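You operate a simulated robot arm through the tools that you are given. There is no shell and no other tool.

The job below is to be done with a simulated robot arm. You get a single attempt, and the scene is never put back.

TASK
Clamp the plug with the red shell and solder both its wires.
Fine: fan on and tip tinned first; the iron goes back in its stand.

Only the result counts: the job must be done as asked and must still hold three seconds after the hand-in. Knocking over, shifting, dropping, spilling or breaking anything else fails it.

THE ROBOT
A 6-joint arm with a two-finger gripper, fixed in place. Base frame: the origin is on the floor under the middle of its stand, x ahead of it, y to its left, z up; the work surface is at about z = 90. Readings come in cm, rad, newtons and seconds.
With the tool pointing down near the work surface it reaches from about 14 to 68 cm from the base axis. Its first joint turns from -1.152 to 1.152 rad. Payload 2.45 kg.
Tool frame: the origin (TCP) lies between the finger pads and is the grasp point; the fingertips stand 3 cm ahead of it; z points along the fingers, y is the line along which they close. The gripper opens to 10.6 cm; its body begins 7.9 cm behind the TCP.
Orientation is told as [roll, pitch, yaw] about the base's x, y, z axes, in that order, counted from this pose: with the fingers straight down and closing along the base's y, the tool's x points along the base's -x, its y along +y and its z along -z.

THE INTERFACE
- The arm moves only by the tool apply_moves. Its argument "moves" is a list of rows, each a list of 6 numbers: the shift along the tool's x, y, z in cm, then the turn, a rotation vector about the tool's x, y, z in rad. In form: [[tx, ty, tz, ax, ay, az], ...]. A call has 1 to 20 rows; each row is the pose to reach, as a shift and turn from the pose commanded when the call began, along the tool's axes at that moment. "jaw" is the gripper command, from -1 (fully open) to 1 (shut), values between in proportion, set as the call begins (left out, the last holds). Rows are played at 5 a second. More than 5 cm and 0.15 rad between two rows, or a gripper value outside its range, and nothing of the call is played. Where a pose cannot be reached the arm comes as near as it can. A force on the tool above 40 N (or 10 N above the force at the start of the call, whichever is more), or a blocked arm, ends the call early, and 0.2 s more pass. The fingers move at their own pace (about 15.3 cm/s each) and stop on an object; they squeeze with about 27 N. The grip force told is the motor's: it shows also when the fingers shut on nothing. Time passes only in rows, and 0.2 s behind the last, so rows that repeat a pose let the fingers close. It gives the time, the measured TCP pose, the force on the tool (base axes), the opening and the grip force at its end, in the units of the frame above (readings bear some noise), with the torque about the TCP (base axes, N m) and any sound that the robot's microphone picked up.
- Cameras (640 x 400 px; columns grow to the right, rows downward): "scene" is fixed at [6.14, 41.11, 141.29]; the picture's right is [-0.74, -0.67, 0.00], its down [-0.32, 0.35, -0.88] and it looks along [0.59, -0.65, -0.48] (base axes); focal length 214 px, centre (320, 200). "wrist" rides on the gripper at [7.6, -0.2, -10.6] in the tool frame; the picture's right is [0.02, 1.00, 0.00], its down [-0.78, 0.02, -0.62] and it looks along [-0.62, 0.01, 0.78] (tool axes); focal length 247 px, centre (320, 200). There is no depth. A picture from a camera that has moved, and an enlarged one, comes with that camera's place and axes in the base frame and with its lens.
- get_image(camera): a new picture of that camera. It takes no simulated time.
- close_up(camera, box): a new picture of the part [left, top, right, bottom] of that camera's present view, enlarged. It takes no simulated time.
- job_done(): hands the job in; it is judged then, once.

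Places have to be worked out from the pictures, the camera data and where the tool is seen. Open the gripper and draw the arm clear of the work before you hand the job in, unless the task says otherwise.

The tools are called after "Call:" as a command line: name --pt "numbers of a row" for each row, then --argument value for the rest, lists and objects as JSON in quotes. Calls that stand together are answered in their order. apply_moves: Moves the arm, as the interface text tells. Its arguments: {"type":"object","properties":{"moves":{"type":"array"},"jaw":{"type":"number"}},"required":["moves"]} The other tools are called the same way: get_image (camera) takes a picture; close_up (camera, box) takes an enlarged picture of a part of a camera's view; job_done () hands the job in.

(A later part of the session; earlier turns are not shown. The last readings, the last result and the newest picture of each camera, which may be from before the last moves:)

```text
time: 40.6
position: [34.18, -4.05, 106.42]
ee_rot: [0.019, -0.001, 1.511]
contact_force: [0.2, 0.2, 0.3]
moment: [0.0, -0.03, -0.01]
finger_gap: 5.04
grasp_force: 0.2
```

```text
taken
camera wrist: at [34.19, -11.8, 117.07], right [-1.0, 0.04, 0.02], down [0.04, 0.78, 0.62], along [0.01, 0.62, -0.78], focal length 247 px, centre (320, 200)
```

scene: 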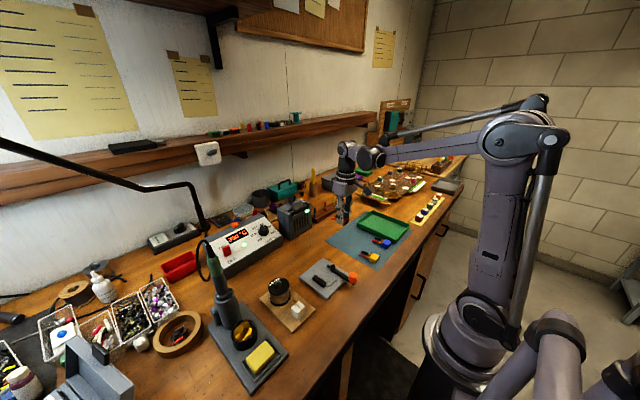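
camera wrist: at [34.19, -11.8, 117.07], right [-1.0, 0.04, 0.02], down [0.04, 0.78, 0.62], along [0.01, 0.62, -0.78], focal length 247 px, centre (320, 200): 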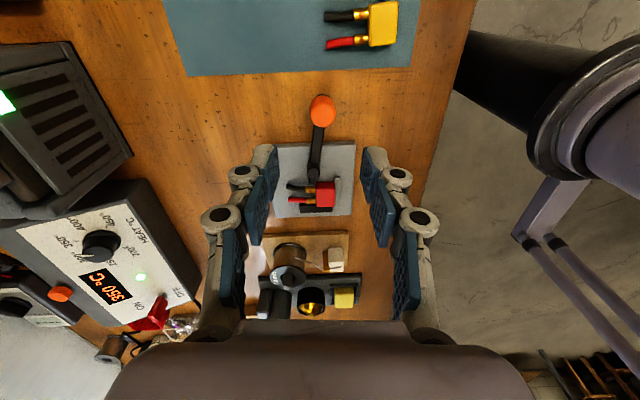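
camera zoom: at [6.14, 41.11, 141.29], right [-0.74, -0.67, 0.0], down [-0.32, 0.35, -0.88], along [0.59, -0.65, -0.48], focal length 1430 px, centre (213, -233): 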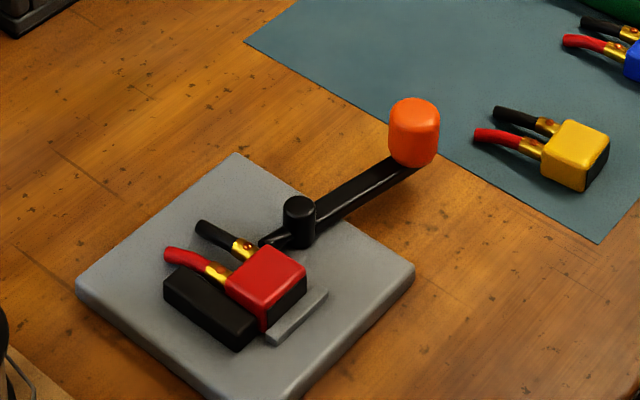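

The lever stays put on its own. I'll turn the wrist back to zero yaw while moving above the clamp for a proper top view.

Call:
apply_moves --pt "-0.9 0.03 -0.5 0.0014 -0.0013 0.1374" --pt "-1.8 0.05 -1.0 0.0027 -0.0025 0.2747" --pt "-2.7 0.08 -1.5 0.0041 -0.0038 0.4121" --pt "-3.65 0.1 -2.0 0.0055 -0.0051 0.5495" --pt "-4.55 0.13 -2.55 0.0068 -0.0064 0.6868" --pt "-5.5 0.15 -3.05 0.0082 -0.0076 0.8242" --pt "-6.4 0.18 -3.55 0.0095 -0.0089 0.9615" --pt "-7.3 0.2 -4.05 0.0109 -0.0102 1.0989" --pt "-8.2 0.23 -4.6 0.0123 -0.0115 1.2363" --pt "-9.15 0.25 -5.1 0.0136 -0.0127 1.3736" --pt "-10.05 0.28 -5.6 0.015 -0.014 1.511"

Call:
close_up --camera "wrist" --box '[240, 0, 400, 140]'

Call:
close_up --camera "wrist" --box '[290, 50, 354, 102]'

```text
time: 43.0
position: [34.69, 6.03, 112.03]
ee_rot: [0.002, -0.001, -0.001]
contact_force: [0.2, 0.0, -0.5]
moment: [0.01, 0.01, 0.04]
finger_gap: 5.04
grasp_force: 0.0
```

```text
2.86 times, centred on (320, 70) of wrist
camera zoom: at [27.05, 5.81, 122.65], right [-0.02, 1.0, 0.0], down [0.78, 0.02, 0.62], along [0.62, 0.01, -0.78], focal length 706 px, centre (320, 571)
```

zoom: 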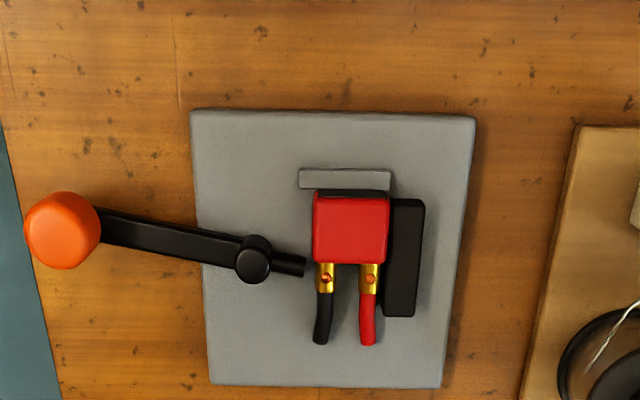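

```text
7.69 times, centred on (322, 76) of wrist
camera zoom: at [27.05, 5.81, 122.65], right [-0.02, 1.0, 0.0], down [0.78, 0.02, 0.62], along [0.62, 0.01, -0.78], focal length 1900 px, centre (305, 1154)
```

zoom: 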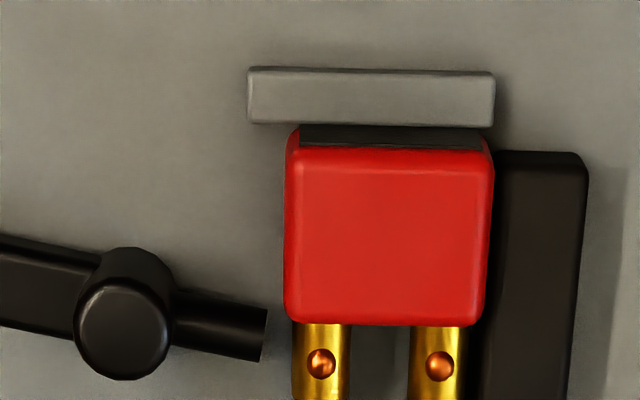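

From above, the nose hasn't actually touched the plug: at its end of travel (~81°) it stops about 0.25 cm short of the shell. Before soldering I want to know if the plug is really held, so I'll come back over the shell for a gentle tug test.

Call:
apply_moves --pt "0.3 0.4 4 0 0 0" --pt "0.6 0.8 8 0 0 0" --pt "0.9 1.26 12 0 0 0" --pt "0.9 1.26 14 0 0 0" --jaw 0.36

Call:
close_up --camera "wrist" --box '[240, 70, 400, 190]'

Call:
close_up --camera "scene" --box '[305, 240, 361, 285]'

```text
time: 44.0
position: [33.61, 7.33, 98.0]
ee_rot: [0.002, -0.001, 0.002]
contact_force: [0.9, 0.5, -0.4]
moment: [-0.02, 0.0, -0.02]
finger_gap: 3.38
grasp_force: 0.1
```

```text
3.33 times, centred on (320, 130) of wrist
camera zoom: at [26.09, 7.03, 108.59], right [-0.02, 1.0, 0.0], down [0.78, 0.02, 0.62], along [0.62, 0.02, -0.78], focal length 823 px, centre (320, 433)
```

zoom: 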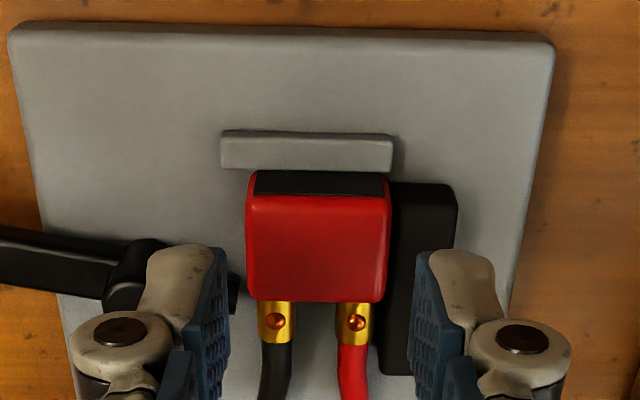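

```text
8.89 times, centred on (333, 262) of scene
camera zoom: at [6.14, 41.11, 141.29], right [-0.74, -0.67, 0.0], down [-0.32, 0.35, -0.88], along [0.59, -0.65, -0.48], focal length 1906 px, centre (204, -356)
```

zoom: 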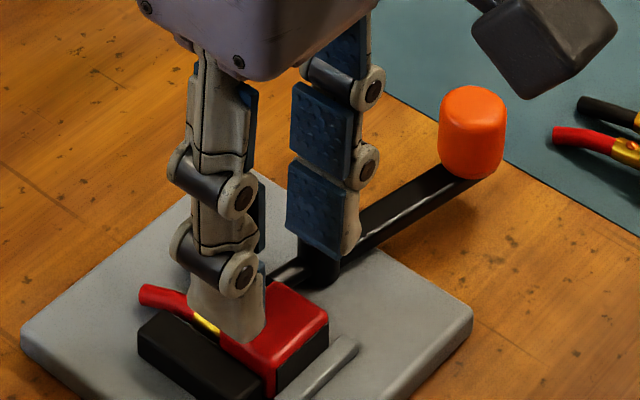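

The fingers straddle the shell with clearance to the nose and pivot. Lowering to the earlier grip height, closing, then tugging up by less than a millimetre.

Call:
apply_moves --pt "0 0 1.2 0 0 0" --pt "0 0 2.1 0 0 0" --pt "0 0 2.4 0 0 0"

Call:
apply_moves --pt "0 0 0 0 0 0" --pt "0 0 0 0 0 0" --pt "0 0 0 0 0 0" --jaw 1

Call:
apply_moves --pt "0 0 -0.03 0 0 0" --pt "0 0 -0.06 0 0 0" --pt "0 0 -0.09 0 0 0"

```text
time: 44.8
position: [33.65, 7.11, 95.63]
ee_rot: [0.002, 0.0, -0.001]
contact_force: [-0.5, -0.2, -0.3]
moment: [-0.01, 0.01, 0.03]
finger_gap: 3.41
grasp_force: 0.0
```

```text
time: 45.6
position: [33.75, 7.46, 95.74]
ee_rot: [0.001, 0.002, 0.001]
contact_force: [1.1, -1.8, -0.1]
moment: [-0.02, -0.04, -0.01]
finger_gap: 2.86
grasp_force: 27.1
```

```text
time: 46.4
position: [33.74, 7.38, 95.72]
ee_rot: [0.0, 0.0, 0.001]
contact_force: [-0.8, -3.3, -1.4]
moment: [-0.14, 0.03, -0.04]
finger_gap: 2.88
grasp_force: 26.9
```

The tug of 0.09 cm met almost no resistance, so the plug isn't held yet. While I still hold it, I'll feel for the nose by easing the plug toward -y to learn how much slack there really is.

Call:
apply_moves --pt "0 -0.05 0 0 0 0" --pt "0 -0.1 0 0 0 0" --pt "0 -0.1 0 0 0 0"

Call:
apply_moves --pt "0 -0.05 0 0 0 0" --pt "0 -0.1 0 0 0 0" --pt "0 -0.1 0 0 0 0"

Call:
apply_moves --pt "0 -0.05 0 0 0 0" --pt "0 -0.1 0 0 0 0" --pt "0 -0.1 0 0 0 0"

Call:
close_up --camera "scene" --box '[310, 255, 350, 280]'

```text
time: 47.2
position: [33.77, 7.1, 95.7]
ee_rot: [0.003, 0.0, -0.001]
contact_force: [-0.5, -0.3, 0.6]
moment: [0.02, -0.04, 0.0]
finger_gap: 2.84
grasp_force: 26.8
```

```text
time: 48.0
position: [33.81, 7.22, 95.71]
ee_rot: [0.002, 0.001, 0.002]
contact_force: [-0.1, 3.9, -1.0]
moment: [0.14, 0.02, 0.09]
finger_gap: 2.86
grasp_force: 27.0
```

```text
time: 48.8
position: [33.82, 7.15, 95.62]
ee_rot: [0.005, -0.001, 0.001]
contact_force: [1.3, 12.6, 0.4]
moment: [0.48, -0.05, 0.22]
finger_gap: 2.87
grasp_force: 26.7
```

```text
16.00 times, centred on (330, 268) of scene
camera zoom: at [6.14, 41.14, 141.28], right [-0.74, -0.67, 0.0], down [-0.32, 0.35, -0.88], along [0.59, -0.65, -0.48], focal length 3432 px, centre (160, -880)
```

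zoom: 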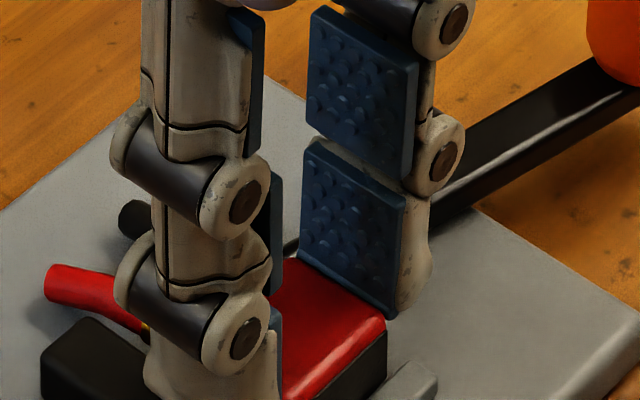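

The force and torque place the contact right at the nose (x≈35.4, z≈91.9), after only ~1 mm of free play, so the lever does enclose the plug but with tiny slack. I'll set the plug back down, seat it firmly into the corner of jaw and stop with felt contact on both, then press the lever fully home again.

Call:
apply_moves --pt "0 0.1 0 0 0 0" --pt "0 0.2 0.05 0 0 0" --pt "0 0.25 0.09 0 0 0" --pt "0.05 0.28 0.09 0 0 0" --pt "0.1 0.3 0.09 0 0 0" --pt "0.1 0.3 0.09 0 0 0"

Call:
apply_moves --pt "0.05 0 0 0 0 0" --pt "0.1 0 0 0 0 0" --pt "0.1 0 0 0 0 0"

```text
time: 50.2
position: [33.66, 7.27, 95.65]
ee_rot: [0.0, 0.0, 0.001]
contact_force: [1.3, -2.3, 5.2]
moment: [-0.11, -0.2, -0.06]
finger_gap: 2.87
grasp_force: 27.3
```

```text
time: 51.0
position: [33.65, 7.24, 95.64]
ee_rot: [0.0, -0.003, 0.002]
contact_force: [12.5, -4.5, -4.8]
moment: [-0.2, -0.53, -0.02]
finger_gap: 2.88
grasp_force: 27.5
```

Both contacts are felt (12 N on the stop, 4 N on the jaw), so the plug is fully in the corner. I'll relax the push, release, and rise.

Call:
apply_moves --pt "-0.08 0 0 0 0 0" --pt "-0.08 0 0 0 0 0"

Call:
apply_moves --pt "0 0 0 0 0 0" --pt "0 0 0 0 0 0" --pt "0 0 -0.5 0 0 0" --pt "0 0 -1.5 0 0 0" --pt "0 0 -4 0 0 0" --pt "0 0 -8 0 0 0" --pt "0 0 -12 0 0 0" --pt "0 0 -16 0 0 0" --jaw 0.38

Call:
close_up --camera "wrist" --box '[200, 20, 400, 130]'

Call:
close_up --camera "wrist" --box '[290, 50, 354, 102]'

```text
time: 51.6
position: [33.68, 7.28, 95.55]
ee_rot: [0.001, 0.0, 0.002]
contact_force: [10.8, -5.5, 1.6]
moment: [-0.19, -0.4, -0.01]
finger_gap: 2.86
grasp_force: 27.1
```

```text
time: 53.4
position: [33.5, 7.37, 111.73]
ee_rot: [0.001, 0.001, 0.002]
contact_force: [-0.5, 0.2, 0.7]
moment: [0.02, 0.0, -0.02]
finger_gap: 3.29
grasp_force: 0.1
```

```text
3.20 times, centred on (300, 75) of wrist
camera zoom: at [25.93, 7.11, 122.35], right [-0.02, 1.0, 0.0], down [0.78, 0.02, 0.62], along [0.62, 0.02, -0.78], focal length 790 px, centre (384, 600)
```

zoom: 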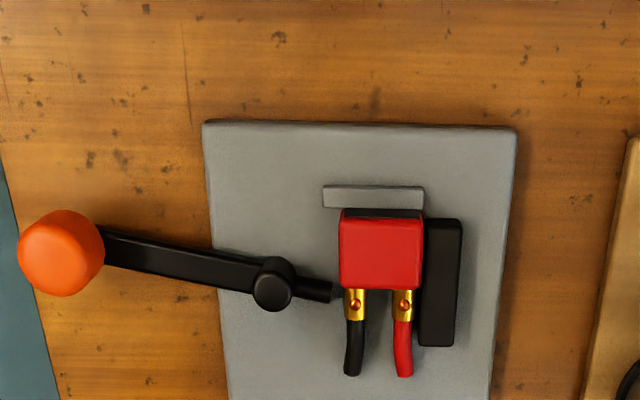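

```text
7.69 times, centred on (322, 76) of wrist
camera zoom: at [25.93, 7.11, 122.35], right [-0.02, 1.0, 0.0], down [0.78, 0.02, 0.62], along [0.62, 0.02, -0.78], focal length 1900 px, centre (305, 1154)
```

zoom: 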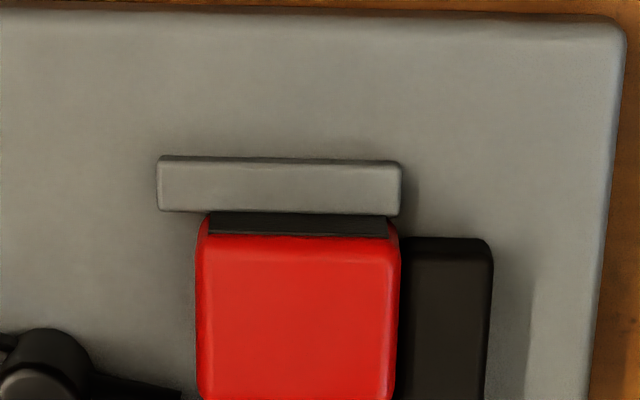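

The plug is fully in the corner. The lever now reads about 78–80°, so I'll push the knob home once more from its -x side with closed fingers and then repeat the tug test.

Call:
apply_moves --pt "1.1 -3.6 1.2 0 0 0" --pt "2.2 -7.2 2.4 0 0 0" --pt "3.3 -10.9 3.6 0 0 0" --pt "3.4 -10.9 8.0 0 0 0" --pt "3.4 -10.9 12.0 0 0 0" --pt "3.4 -10.9 15.6 0 0 0" --jaw 1

Call:
get_image --camera "wrist"

Call:
close_up --camera "scene" --box '[310, 220, 382, 280]'

```text
time: 54.8
position: [30.19, -3.6, 95.99]
ee_rot: [0.001, 0.001, 0.001]
contact_force: [0.1, -0.5, -0.4]
moment: [0.02, -0.01, -0.01]
finger_gap: 0.0
grasp_force: 27.7
```

```text
taken
camera wrist: at [22.55, -3.85, 106.57], right [-0.02, 1.0, 0.0], down [0.78, 0.02, 0.62], along [0.62, 0.02, -0.78], focal length 247 px, centre (320, 200)
```

wrist: 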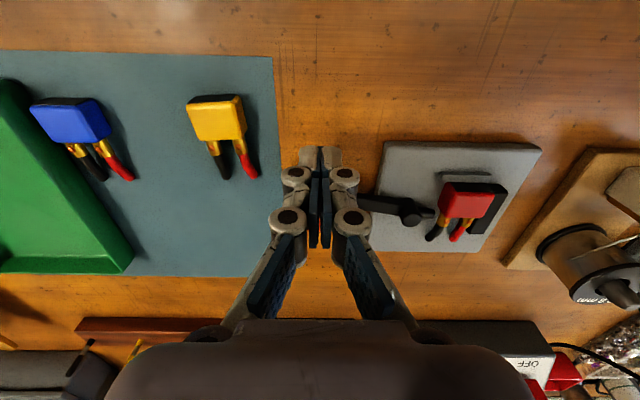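

```text
6.67 times, centred on (346, 250) of scene
camera zoom: at [6.14, 41.11, 141.29], right [-0.74, -0.67, 0.0], down [-0.32, 0.35, -0.88], along [0.59, -0.65, -0.48], focal length 1430 px, centre (147, -133)
```

zoom: 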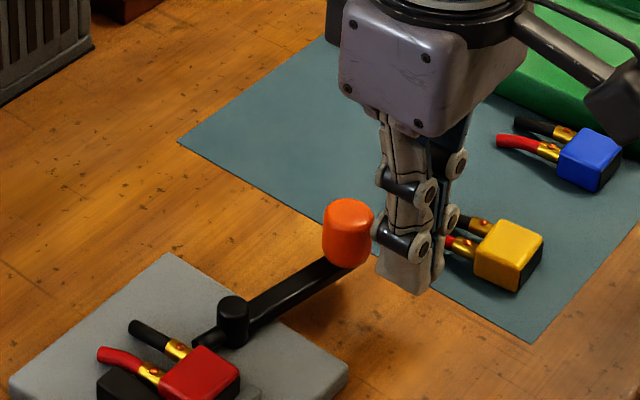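

The closed fingers sit just to the -x side of the knob. Pushing +x in small steps to feel where the lever stops.

Call:
apply_moves --pt "-0.4 0 0 0 0 0" --pt "-0.8 0 0 0 0 0" --pt "-1.1 0 0 0 0 0" --pt "-1.3 0 0 0 0 0"

Call:
apply_moves --pt "-0.1 0 0 0 0 0" --pt "-0.2 0 0 0 0 0" --pt "-0.3 0 0 0 0 0"

Call:
close_up --camera "scene" --box '[310, 220, 382, 280]'

```text
time: 55.8
position: [31.44, -3.45, 96.01]
ee_rot: [0.002, 0.001, 0.001]
contact_force: [-1.7, -0.2, 1.1]
moment: [0.02, 0.07, -0.02]
finger_gap: 0.57
grasp_force: 28.3
```

```text
time: 56.6
position: [31.56, -3.61, 95.99]
ee_rot: [0.0, 0.007, 0.002]
contact_force: [-22.6, -1.0, 7.6]
moment: [-0.15, 0.33, 0.01]
finger_gap: 0.6
grasp_force: 27.9
```

```text
6.67 times, centred on (346, 250) of scene
camera zoom: at [6.07, 41.11, 141.29], right [-0.74, -0.67, 0.0], down [-0.32, 0.35, -0.88], along [0.59, -0.65, -0.48], focal length 1430 px, centre (147, -133)
```

zoom: 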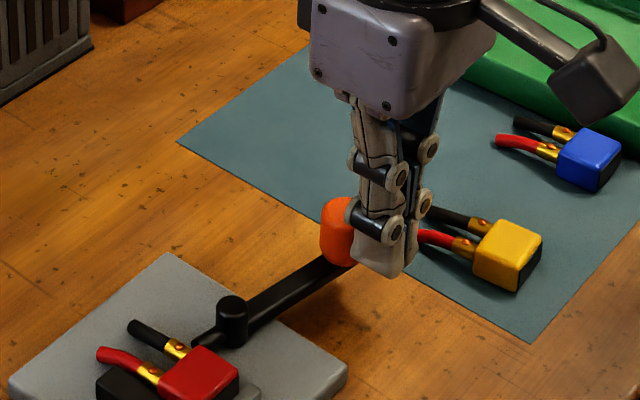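

The lever is at a hard stop (22 N, no movement). Its nose only just overlaps the back edge of the shell at x≈35.1, so I suspect the shell should sit further +x to be squeezed. I'll back off and regrip the shell by its -x end to test sliding it along the jaw.

Call:
apply_moves --pt "1.5 0 0 0 0 0" --pt "1.5 0 -4 0 0 0" --pt "1.2 1.5 -8.5 0 0 0" --pt "0.8 5 -10 0 0 0" --pt "0.0 8.5 -10 0 0 0" --pt "-0.75 10.85 -9 0 0 0" --pt "-0.75 10.85 -5 0 0 0" --pt "-0.75 10.85 -2 0 0 0" --jaw 0.36

Call:
close_up --camera "wrist" --box '[240, 70, 400, 190]'

Call:
close_up --camera "scene" --box '[305, 240, 361, 285]'

```text
time: 58.4
position: [32.52, 7.19, 98.06]
ee_rot: [0.001, -0.002, 0.002]
contact_force: [0.7, -0.6, -0.8]
moment: [-0.02, 0.0, 0.01]
finger_gap: 3.39
grasp_force: 0.0
```

```text
3.33 times, centred on (320, 130) of wrist
camera zoom: at [24.99, 6.97, 108.67], right [-0.02, 1.0, 0.0], down [0.78, 0.02, 0.62], along [0.62, 0.02, -0.78], focal length 823 px, centre (320, 433)
```

zoom: 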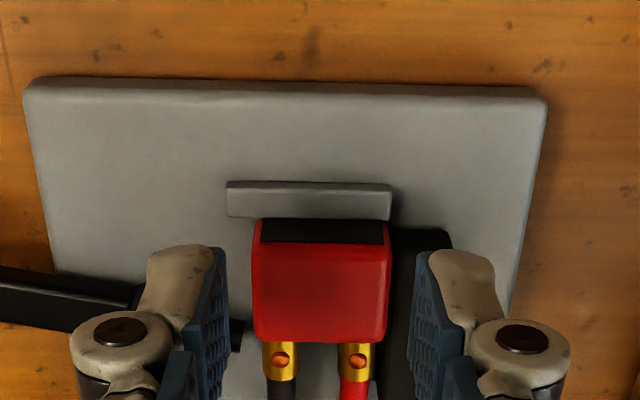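

```text
8.89 times, centred on (333, 262) of scene
camera zoom: at [6.14, 41.11, 141.29], right [-0.74, -0.67, 0.0], down [-0.32, 0.35, -0.88], along [0.59, -0.65, -0.48], focal length 1906 px, centre (204, -356)
```

zoom: 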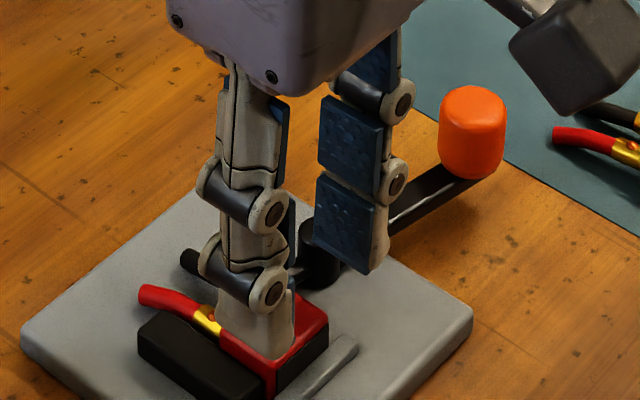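

Fingers straddle the shell's -x end with room to slide. Lowering, closing, then sliding the plug +x along the jaw in steps while reading forces.

Call:
apply_moves --pt "0 0.05 1.2 0 0 0" --pt "0 0.08 2.1 0 0 0" --pt "0 0.08 2.45 0 0 0"

Call:
apply_moves --pt "0 0 0 0 0 0" --pt "0 0 0 0 0 0" --pt "0 0 0 0 0 0" --jaw 1

Call:
apply_moves --pt "-0.1 0 0 0 0 0" --pt "-0.2 0 0 0 0 0" --pt "-0.3 0 0 0 0 0"

```text
time: 59.2
position: [32.54, 7.39, 95.71]
ee_rot: [0.003, 0.0, 0.002]
contact_force: [-0.2, -0.3, -0.6]
moment: [0.02, 0.02, 0.02]
finger_gap: 3.38
grasp_force: 0.0
```

```text
time: 60.0
position: [32.43, 7.32, 95.62]
ee_rot: [0.0, 0.0, 0.0]
contact_force: [-0.4, -6.3, 0.8]
moment: [-0.24, 0.0, -0.09]
finger_gap: 2.89
grasp_force: 26.9
```

```text
time: 60.8
position: [32.84, 7.41, 95.52]
ee_rot: [0.0, -0.001, 0.003]
contact_force: [-5.2, -8.8, 1.9]
moment: [-0.28, 0.1, -0.04]
finger_gap: 2.86
grasp_force: 27.3
```

The plug slides with only jaw friction. I'll ease 0.08 cm off the jaw and continue +x, feeling for the nose.

Call:
apply_moves --pt "0 -0.08 0 0 0 0" --pt "-0.15 -0.08 0 0 0 0" --pt "-0.3 -0.08 0 0 0 0" --pt "-0.3 -0.08 0 0 0 0"

Call:
apply_moves --pt "-0.15 0 0 0 0 0" --pt "-0.3 0 0 0 0 0" --pt "-0.4 0 0 0 0 0" --pt "-0.4 0 0 0 0 0"

Call:
close_up --camera "scene" --box '[310, 255, 350, 280]'

```text
time: 61.8
position: [33.08, 7.18, 95.64]
ee_rot: [0.001, 0.001, 0.001]
contact_force: [-4.6, -2.5, 6.9]
moment: [-0.05, 0.05, 0.04]
finger_gap: 2.86
grasp_force: 27.2
```

```text
time: 62.8
position: [33.58, 7.3, 95.5]
ee_rot: [0.001, -0.002, 0.001]
contact_force: [-2.2, 3.2, 3.2]
moment: [0.08, 0.03, 0.04]
finger_gap: 2.87
grasp_force: 26.7
```

```text
16.00 times, centred on (330, 268) of scene
camera zoom: at [6.13, 41.12, 141.29], right [-0.74, -0.67, 0.0], down [-0.32, 0.35, -0.88], along [0.59, -0.65, -0.48], focal length 3432 px, centre (160, -880)
```

zoom: 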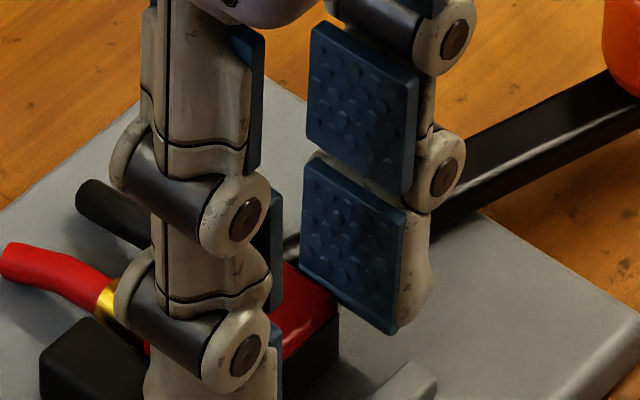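

At 1 cm from the stop the forces hint the nose now bears on the flat of the shell. I'll probe the sideways play here: a bit toward +y, then toward -y.

Call:
apply_moves --pt "0 0.05 0 0 0 0" --pt "0 0.05 0 0 0 0"

Call:
apply_moves --pt "0 -0.1 0 0 0 0" --pt "0 -0.1 0 0 0 0"

Call:
apply_moves --pt "0 0.05 -0.06 0 0 0" --pt "0 0.05 -0.1 0 0 0" --pt "0 0.05 -0.1 0 0 0"

```text
time: 63.4
position: [33.61, 7.33, 95.59]
ee_rot: [0.002, -0.002, 0.001]
contact_force: [0.3, -0.2, 3.3]
moment: [0.03, -0.03, -0.04]
finger_gap: 2.85
grasp_force: 26.9
```

```text
time: 64.0
position: [33.6, 7.31, 95.51]
ee_rot: [0.002, 0.001, 0.001]
contact_force: [0.6, 6.2, 0.2]
moment: [0.26, 0.0, 0.15]
finger_gap: 2.86
grasp_force: 27.3
```

```text
time: 64.8
position: [33.47, 7.26, 95.74]
ee_rot: [0.001, -0.002, 0.002]
contact_force: [0.7, 5.5, -0.3]
moment: [0.2, 0.01, 0.13]
finger_gap: 2.89
grasp_force: 26.9
```

Here the nose and jaw both bear on the shell (the free play is gone), so a position about 1 cm off the stop looks like where the cam grips. I'll set the plug down here against the jaw, release it, and check the picture.

Call:
apply_moves --pt "0 0.03 0.05 0 0 0" --pt "0 0.04 0.1 0 0 0" --pt "0 0.04 0.1 0 0 0"

Call:
apply_moves --pt "0 0 0 0 0 0" --pt "0 0 0 0 0 0" --pt "0 0 -0.5 0 0 0" --pt "0 0 -1.5 0 0 0" --pt "0 0 -4 0 0 0" --pt "0 0 -8 0 0 0" --pt "0 0 -12 0 0 0" --pt "0 0 -16 0 0 0" --jaw 0.4

Call:
close_up --camera "wrist" --box '[200, 20, 400, 130]'

Call:
close_up --camera "wrist" --box '[280, 60, 360, 120]'

```text
time: 65.6
position: [33.53, 7.21, 95.42]
ee_rot: [0.0, 0.001, 0.002]
contact_force: [0.8, 2.9, 3.3]
moment: [0.1, -0.08, 0.07]
finger_gap: 2.87
grasp_force: 27.0
```

```text
time: 67.4
position: [33.43, 7.38, 111.57]
ee_rot: [0.001, 0.0, 0.0]
contact_force: [0.6, -0.7, -0.3]
moment: [0.01, 0.05, -0.01]
finger_gap: 3.18
grasp_force: 0.1
```

```text
3.20 times, centred on (300, 75) of wrist
camera zoom: at [25.88, 7.0, 122.24], right [-0.02, 1.0, 0.0], down [0.78, 0.02, 0.62], along [0.62, 0.02, -0.78], focal length 790 px, centre (384, 600)
```

zoom: 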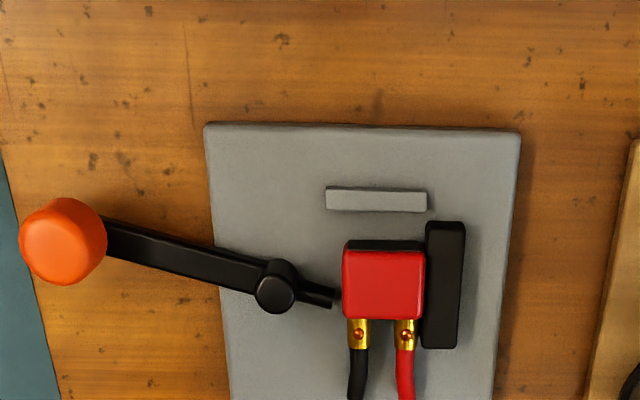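

```text
6.67 times, centred on (320, 90) of wrist
camera zoom: at [25.88, 7.0, 122.24], right [-0.02, 1.0, 0.0], down [0.78, 0.02, 0.62], along [0.62, 0.02, -0.78], focal length 1646 px, centre (320, 933)
```

zoom: 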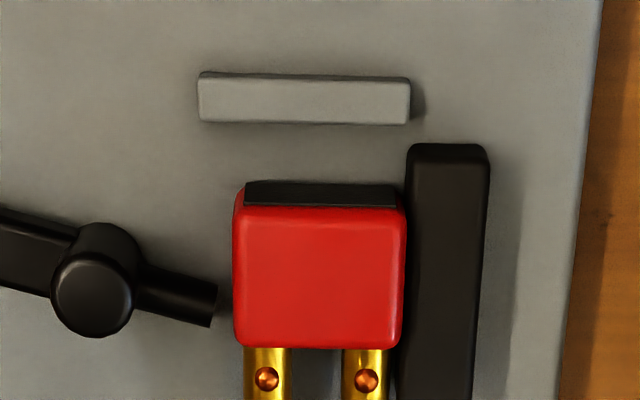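

With the plug 1 cm further +x the lever has been pushed back a few degrees, so the nose does meet the flat of the shell. I'll now press the knob home again from the -x side and see where it stops in this position.

Call:
apply_moves --pt "1.1 -3.6 1.2 0 0 0" --pt "2.2 -7.2 2.4 0 0 0" --pt "3.8 -10.9 3.6 0 0 0" --pt "3.8 -10.9 8.0 0 0 0" --pt "3.8 -10.9 12.0 0 0 0" --pt "3.8 -10.9 15.6 0 0 0" --jaw 1

Call:
apply_moves --pt "-0.4 0 0 0 0 0" --pt "-0.8 0 0 0 0 0" --pt "-1.2 0 0 0 0 0" --pt "-1.5 0 0 0 0 0"

Call:
apply_moves --pt "-0.1 0 0 0 0 0" --pt "-0.2 0 0 0 0 0" --pt "-0.3 0 0 0 0 0"

```text
time: 68.8
position: [29.77, -3.51, 95.94]
ee_rot: [0.002, 0.0, 0.001]
contact_force: [-0.7, -0.8, 0.3]
moment: [-0.02, 0.03, 0.02]
finger_gap: 0.0
grasp_force: 26.7
```

```text
time: 69.8
position: [31.25, -3.46, 95.99]
ee_rot: [0.002, 0.0, 0.001]
contact_force: [-2.2, -1.2, 0.4]
moment: [-0.03, 0.0, -0.02]
finger_gap: 0.0
grasp_force: 27.0
```

```text
time: 70.6
position: [31.52, -3.6, 96.03]
ee_rot: [0.0, 0.001, 0.002]
contact_force: [-8.4, -2.1, 3.6]
moment: [-0.05, 0.12, -0.01]
finger_gap: 0.59
grasp_force: 29.0
```

The knob moves with light force to nearly the same place as before. Pushing a little more to see where it firms up.

Call:
apply_moves --pt "-0.08 0 0 0 0 0" --pt "-0.15 0 0 0 0 0" --pt "-0.15 0 0 0 0 0"

Call:
close_up --camera "scene" --box '[310, 250, 358, 285]'

Call:
close_up --camera "wrist" --box '[360, 160, 520, 270]'

```text
time: 71.4
position: [31.48, -3.59, 95.99]
ee_rot: [0.0, 0.003, 0.004]
contact_force: [-19.5, -4.2, 4.9]
moment: [-0.12, 0.29, -0.04]
finger_gap: 0.61
grasp_force: 28.9
```

```text
11.43 times, centred on (334, 268) of scene
camera zoom: at [6.08, 41.1, 141.3], right [-0.74, -0.67, 0.0], down [-0.32, 0.35, -0.88], along [0.59, -0.65, -0.48], focal length 2451 px, centre (160, -571)
```

zoom: 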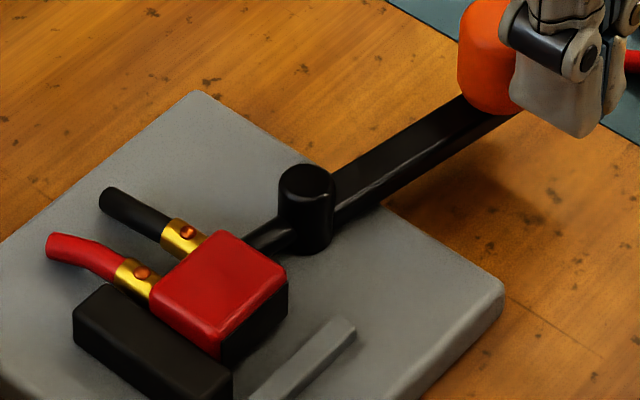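

```text
3.64 times, centred on (440, 215) of wrist
camera zoom: at [23.99, -3.84, 106.63], right [-0.02, 1.0, 0.0], down [0.79, 0.02, 0.62], along [0.62, 0.01, -0.79], focal length 898 px, centre (-116, 146)
```

zoom: 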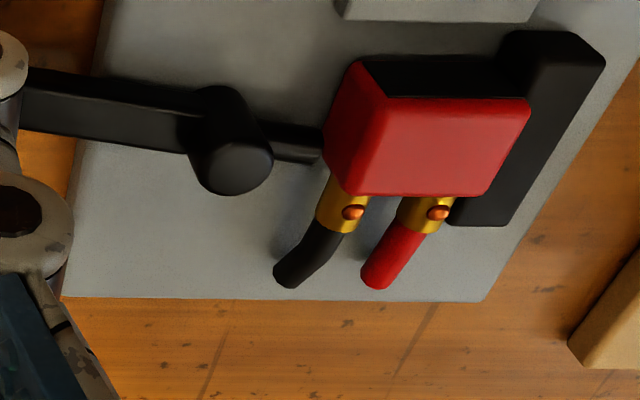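

The lever reached the same end stop, and in this view the nose end now sits against the flat of the shell. I'll back off and repeat the gentle tug test in this position.

Call:
apply_moves --pt "1.5 0 0 0 0 0" --pt "1.5 0 -4 0 0 0" --pt "0.7 1.5 -8.5 0 0 0" --pt "-0.5 5 -10 0 0 0" --pt "-1.4 8.5 -10 0 0 0" --pt "-2.05 10.85 -9 0 0 0" --pt "-2.05 10.85 -5 0 0 0" --pt "-2.05 10.85 -2 0 0 0" --jaw 0.36

Call:
close_up --camera "wrist" --box '[240, 70, 400, 190]'

```text
time: 73.2
position: [33.71, 7.31, 97.9]
ee_rot: [0.002, 0.002, 0.001]
contact_force: [-0.6, -0.5, -0.1]
moment: [0.03, 0.01, 0.01]
finger_gap: 3.4
grasp_force: 0.1
```

```text
3.33 times, centred on (320, 130) of wrist
camera zoom: at [26.11, 6.99, 108.55], right [-0.02, 1.0, 0.0], down [0.78, 0.02, 0.62], along [0.62, 0.02, -0.78], focal length 823 px, centre (320, 433)
```

zoom: 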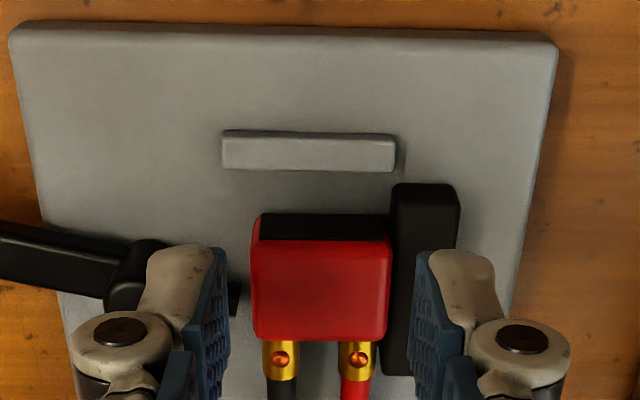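

Aligned. Lowering, gripping, and tugging up by under a millimetre.

Call:
apply_moves --pt "0.08 0.06 1.2 0 0 0" --pt "0.08 0.06 2.0 0 0 0" --pt "0.08 0.06 2.35 0 0 0"

Call:
apply_moves --pt "0 0 0 0 0 0" --pt "0 0 0 0 0 0" --pt "0 0 0 0 0 0" --jaw 1

Call:
apply_moves --pt "0 0 -0.03 0 0 0" --pt "0 0 -0.06 0 0 0" --pt "0 0 -0.09 0 0 0"

```text
time: 74.0
position: [33.68, 7.18, 95.65]
ee_rot: [0.001, 0.001, 0.001]
contact_force: [0.1, 0.4, 0.1]
moment: [-0.01, 0.01, 0.01]
finger_gap: 3.4
grasp_force: 0.0
```

```text
time: 74.8
position: [33.72, 7.31, 95.59]
ee_rot: [0.003, -0.002, 0.001]
contact_force: [0.1, -1.1, 0.1]
moment: [-0.05, -0.01, 0.01]
finger_gap: 2.89
grasp_force: 26.7
```

```text
time: 75.6
position: [33.63, 7.23, 95.78]
ee_rot: [-0.001, -0.001, 0.002]
contact_force: [1.0, -2.3, -4.2]
moment: [-0.1, 0.0, -0.03]
finger_gap: 2.87
grasp_force: 26.9
```

Still lifts with only ~4 N of friction, so the lever must latch the plug when it swings shut with the shell properly placed. The shell is now centred near the jaw's middle (x≈34.9); I'll put it down flush at x≈35.05, then reopen and reclose the lever.

Call:
apply_moves --pt "0 0 0.05 0 0 0" --pt "-0.08 0 0.09 0 0 0" --pt "-0.16 0.02 0.09 0 0 0" --pt "-0.16 0.02 0.09 0 0 0"

Call:
apply_moves --pt "0 0 0 0 0 0" --pt "0 0 0 0 0 0" --pt "0 0 -0.5 0 0 0" --pt "0 0 -1.5 0 0 0" --pt "0 0 -4 0 0 0" --pt "0 0 -8 0 0 0" --pt "0 0 -12 0 0 0" --pt "0 0 -16 0 0 0" --jaw 0.4

Call:
close_up --camera "wrist" --box '[280, 60, 360, 120]'

```text
time: 76.6
position: [33.77, 7.31, 95.75]
ee_rot: [0.001, 0.0, 0.002]
contact_force: [-4.4, -3.6, -0.3]
moment: [-0.11, 0.14, -0.07]
finger_gap: 2.87
grasp_force: 26.8
```

```text
time: 78.4
position: [33.87, 7.13, 111.9]
ee_rot: [0.001, 0.0, 0.003]
contact_force: [0.5, -0.2, 0.4]
moment: [0.03, 0.0, 0.02]
finger_gap: 3.16
grasp_force: 0.1
```

```text
6.67 times, centred on (320, 90) of wrist
camera zoom: at [26.26, 6.97, 122.43], right [-0.02, 1.0, 0.0], down [0.78, 0.02, 0.62], along [0.62, 0.02, -0.78], focal length 1646 px, centre (320, 933)
```

zoom: 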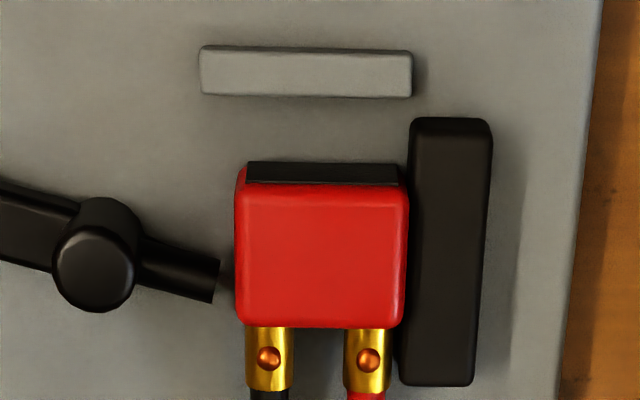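

The nose shows a real ~0.3 cm gap and the earlier "nose contact" was likely my finger brushing the lever pivot, so the hold must come from the closing action. I'll now push the knob open from its +x side with closed fingers, then swing it shut again with the shell centred on the jaw.

Call:
apply_moves --pt "-0.9 -3.7 1.3 0 0 0" --pt "-1.9 -7.5 2.6 0 0 0" --pt "-2.9 -11.2 3.9 0 0 0" --pt "-2.9 -11.2 8.0 0 0 0" --pt "-2.9 -11.2 12.0 0 0 0" --pt "-2.9 -11.2 15.8 0 0 0" --jaw 1

Call:
close_up --camera "scene" --box '[300, 220, 380, 290]'

```text
time: 79.8
position: [36.77, -3.7, 95.91]
ee_rot: [0.002, 0.001, 0.001]
contact_force: [0.9, 0.1, -0.6]
moment: [0.03, 0.02, 0.03]
finger_gap: 0.0
grasp_force: 27.1
```

```text
5.71 times, centred on (340, 255) of scene
camera zoom: at [6.14, 41.11, 141.29], right [-0.74, -0.67, 0.0], down [-0.32, 0.35, -0.88], along [0.59, -0.65, -0.48], focal length 1226 px, centre (206, -114)
```

zoom: 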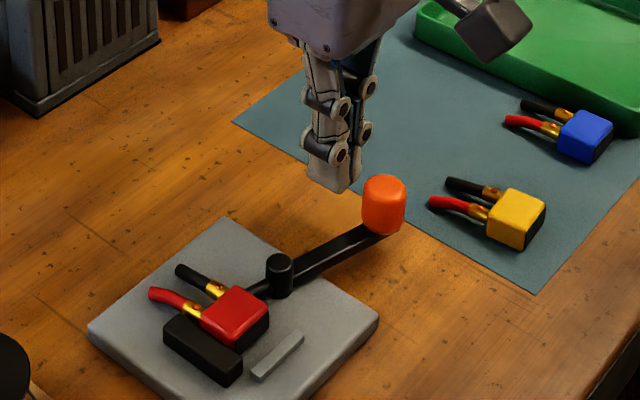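

The closed fingers are on the knob's +x side. Pushing it back open along its arc to about 45°.

Call:
apply_moves --pt "0.65 0 0 0 0 0" --pt "1.4 0.05 0 0 0 0" --pt "2.2 0.25 0 0 0 0" --pt "3.05 0.5 0 0 0 0" --pt "3.95 1.0 0 0 0 0" --pt "4.6 1.5 0 0 0 0"

Call:
close_up --camera "scene" --box '[300, 220, 380, 290]'

```text
time: 81.2
position: [32.18, -2.4, 95.81]
ee_rot: [0.002, -0.003, 0.003]
contact_force: [0.7, 0.3, 0.1]
moment: [0.0, -0.03, 0.05]
finger_gap: 0.0
grasp_force: 27.1
```

```text
5.71 times, centred on (340, 255) of scene
camera zoom: at [6.14, 41.11, 141.29], right [-0.74, -0.67, 0.0], down [-0.32, 0.35, -0.88], along [0.59, -0.65, -0.48], focal length 1226 px, centre (206, -114)
```

zoom: 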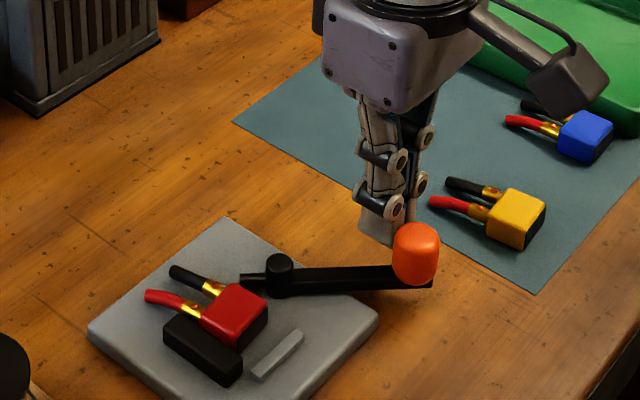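

The lever is open to about 50°. The plug may have shifted a hair with it, so I'll look from above before reclosing.

Call:
apply_moves --pt "0 0 -4 0 0 0" --pt "0 1 -8 0 0 0" --pt "0 3 -12 0 0 0" --pt "0 5.5 -16 0 0 0" --pt "-1 8.5 -16 0 0 0"

Call:
close_up --camera "wrist" --box '[200, 20, 400, 130]'

Call:
close_up --camera "wrist" --box '[280, 60, 360, 120]'

```text
time: 82.4
position: [33.14, 6.2, 111.96]
ee_rot: [0.001, 0.001, 0.001]
contact_force: [0.3, 0.2, 0.0]
moment: [0.01, 0.01, -0.02]
finger_gap: 0.0
grasp_force: 27.0
```

```text
3.20 times, centred on (300, 75) of wrist
camera zoom: at [25.59, 5.88, 122.56], right [-0.02, 1.0, 0.0], down [0.78, 0.02, 0.62], along [0.62, 0.01, -0.78], focal length 790 px, centre (384, 600)
```

zoom: 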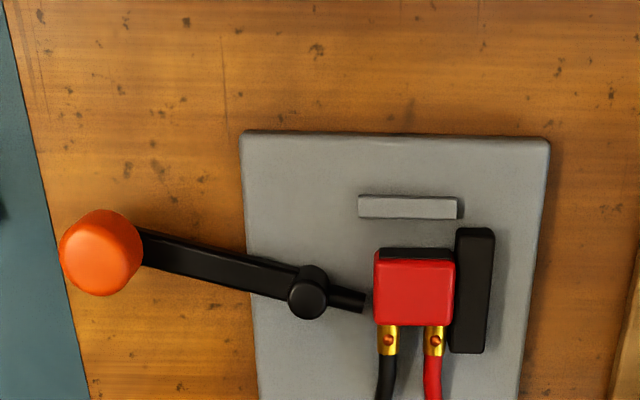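

```text
6.67 times, centred on (320, 90) of wrist
camera zoom: at [25.59, 5.88, 122.56], right [-0.02, 1.0, 0.0], down [0.78, 0.02, 0.62], along [0.62, 0.01, -0.78], focal length 1646 px, centre (320, 933)
```

zoom: 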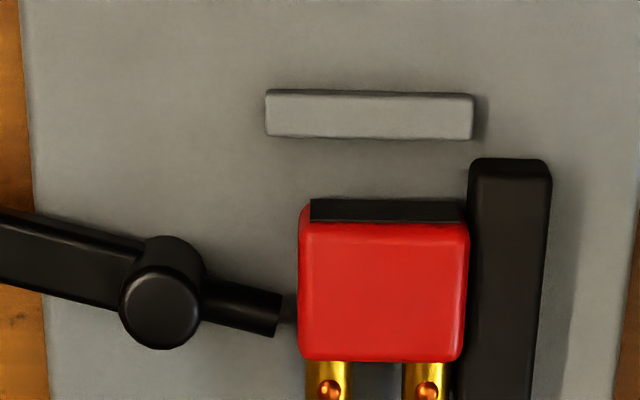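

Interesting: in the scene view the lever was at ~50°, but after I let go it swung back by itself to ~76°, so it is spring-loaded and now presses the shell against the jaw. At the stop the nose missed the shell, so this centred spot (shell x 33.8–36.2) is the gripped one; I'll verify in the scene and study the iron and its stand.

Call:
close_up --camera "scene" --box '[300, 245, 364, 290]'

Call:
close_up --camera "scene" --box '[185, 230, 249, 290]'

Call:
close_up --camera "scene" --box '[185, 275, 265, 350]'

Call:
close_up --camera "scene" --box '[262, 280, 310, 325]'

```text
8.89 times, centred on (332, 268) of scene
camera zoom: at [6.14, 41.11, 141.29], right [-0.74, -0.67, 0.0], down [-0.32, 0.35, -0.88], along [0.59, -0.65, -0.48], focal length 1906 px, centre (213, -400)
```

zoom: 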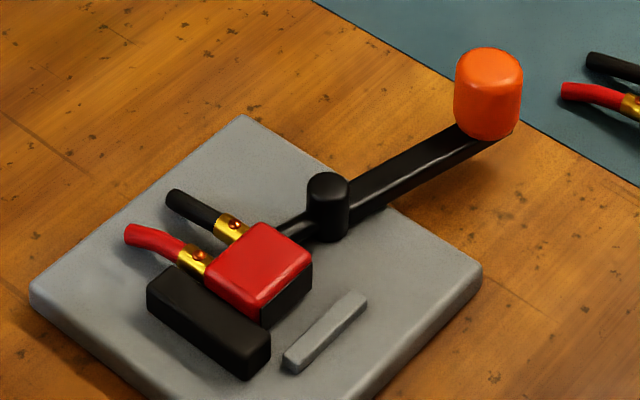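

```text
6.67 times, centred on (217, 260) of scene
camera zoom: at [6.14, 41.11, 141.29], right [-0.74, -0.67, 0.0], down [-0.32, 0.35, -0.88], along [0.59, -0.65, -0.48], focal length 1430 px, centre (1007, -200)
```

zoom: 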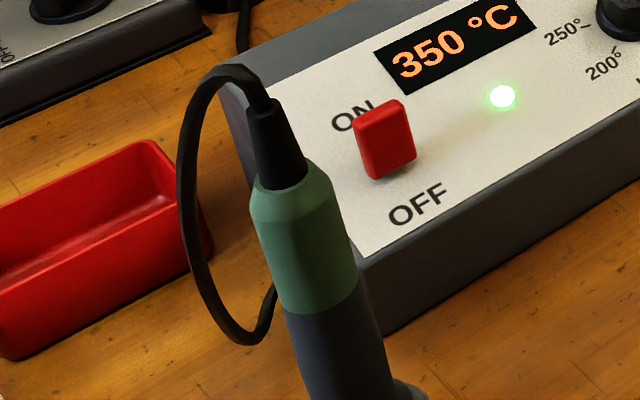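

```text
5.33 times, centred on (225, 312) of scene
camera zoom: at [6.14, 41.11, 141.29], right [-0.74, -0.67, 0.0], down [-0.32, 0.35, -0.88], along [0.59, -0.65, -0.48], focal length 1144 px, centre (827, -400)
```

zoom: 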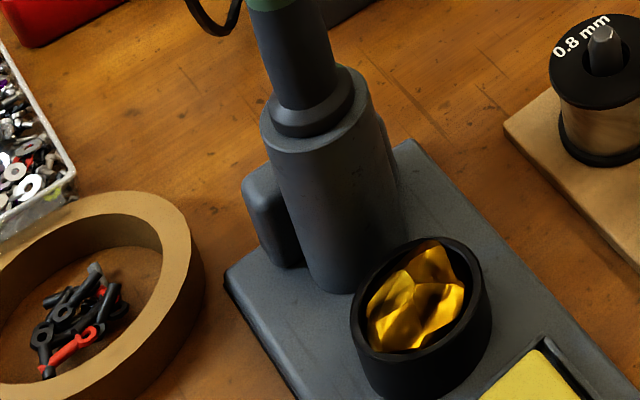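

```text
8.89 times, centred on (286, 302) of scene
camera zoom: at [6.14, 41.11, 141.29], right [-0.74, -0.67, 0.0], down [-0.32, 0.35, -0.88], along [0.59, -0.65, -0.48], focal length 1906 px, centre (622, -711)
```

zoom: 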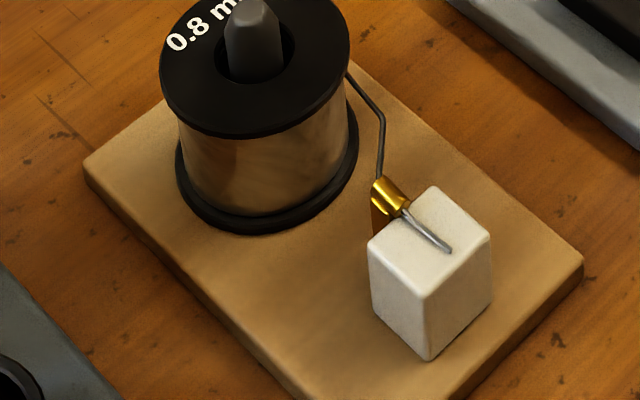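

The nose lies against the shell. I'll press the lever home once more from the -x side so the cam is as tight as it will go, then re-inspect.

Call:
apply_moves --pt "1.1 -3.3 1.3 0 0 0" --pt "2.2 -6.6 2.6 0 0 0" --pt "3.3 -9.8 3.9 0 0 0" --pt "3.5 -9.8 8.0 0 0 0" --pt "3.5 -9.8 12.0 0 0 0" --pt "3.5 -9.8 15.9 0 0 0" --jaw 1

Call:
apply_moves --pt "-0.5 0 0 0 0 0" --pt "-1.0 0 0 0 0 0" --pt "-1.4 0 0 0 0 0" --pt "-1.6 0 0 0 0 0"

Call:
apply_moves --pt "-0.1 0 0 0 0 0" --pt "-0.2 0 0 0 0 0" --pt "-0.25 0 0 0 0 0" --pt "-0.25 0 0 0 0 0"

Call:
close_up --camera "scene" --box '[300, 245, 364, 290]'

```text
time: 83.8
position: [29.57, -3.55, 95.9]
ee_rot: [0.002, -0.002, 0.001]
contact_force: [0.2, 0.3, 0.3]
moment: [-0.03, -0.02, -0.03]
finger_gap: 0.01
grasp_force: 27.2
```

```text
time: 84.8
position: [31.24, -3.56, 95.84]
ee_rot: [0.001, 0.002, 0.002]
contact_force: [-1.4, -0.3, 0.0]
moment: [-0.02, 0.04, 0.0]
finger_gap: 0.0
grasp_force: 27.2
```

```text
time: 85.8
position: [31.42, -3.66, 95.98]
ee_rot: [0.003, -0.001, 0.002]
contact_force: [-3.8, -1.7, 0.8]
moment: [-0.04, 0.06, -0.03]
finger_gap: 0.0
grasp_force: 26.8
```

```text
8.89 times, centred on (332, 268) of scene
camera zoom: at [6.13, 41.11, 141.29], right [-0.74, -0.67, 0.0], down [-0.32, 0.35, -0.88], along [0.59, -0.65, -0.48], focal length 1906 px, centre (213, -400)
```

zoom: 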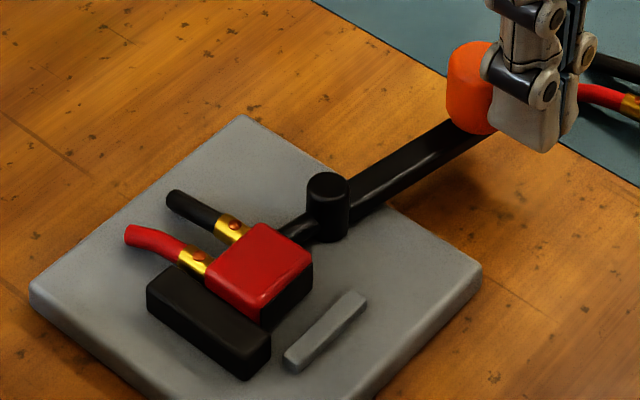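

The knob moved a few degrees further against light resistance. A little more to reach its stop.

Call:
apply_moves --pt "-0.1 0 0 0 0 0" --pt "-0.2 0 0 0 0 0" --pt "-0.3 0 0 0 0 0" --pt "-0.3 0 0 0 0 0"

Call:
apply_moves --pt "1.5 0 0 0 0 0" --pt "1.5 0 -4 0 0 0" --pt "0.7 1.5 -8.5 0 0 0" --pt "-0.5 5 -13 0 0 0" --pt "-1.4 8.5 -16 0 0 0" --pt "-2.0 10.0 -16 0 0 0"

Call:
close_up --camera "wrist" --box '[200, 20, 400, 130]'

Call:
close_up --camera "wrist" --box '[280, 60, 360, 120]'

```text
time: 86.8
position: [31.55, -3.54, 95.87]
ee_rot: [0.002, 0.007, 0.002]
contact_force: [-21.4, -1.8, -6.1]
moment: [-0.06, 0.46, 0.02]
finger_gap: 0.6
grasp_force: 29.2
```

```text
refused: row 4 steps farther than a row can; nothing moved
```

```text
3.20 times, centred on (300, 75) of wrist
camera zoom: at [24.04, -3.92, 106.59], right [-0.02, 1.0, 0.0], down [0.79, 0.02, 0.62], along [0.62, 0.02, -0.79], focal length 790 px, centre (384, 600)
```

zoom: 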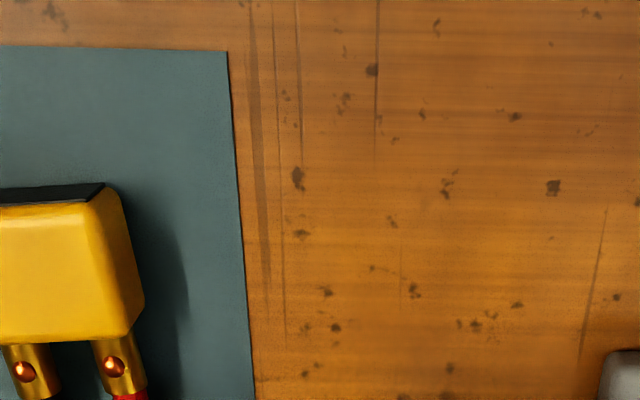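

```text
6.67 times, centred on (320, 90) of wrist
camera zoom: at [24.04, -3.92, 106.59], right [-0.02, 1.0, 0.0], down [0.79, 0.02, 0.62], along [0.62, 0.02, -0.79], focal length 1646 px, centre (320, 933)
```

zoom: 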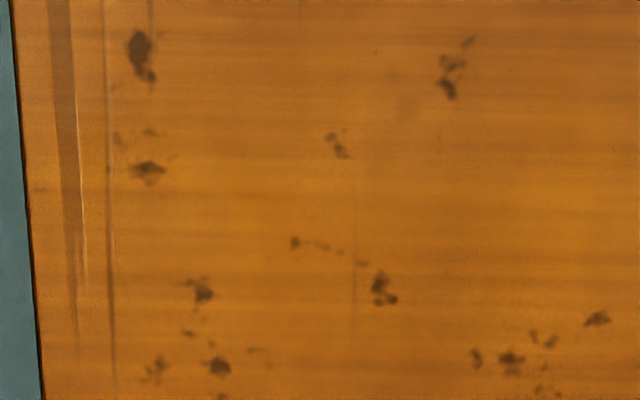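

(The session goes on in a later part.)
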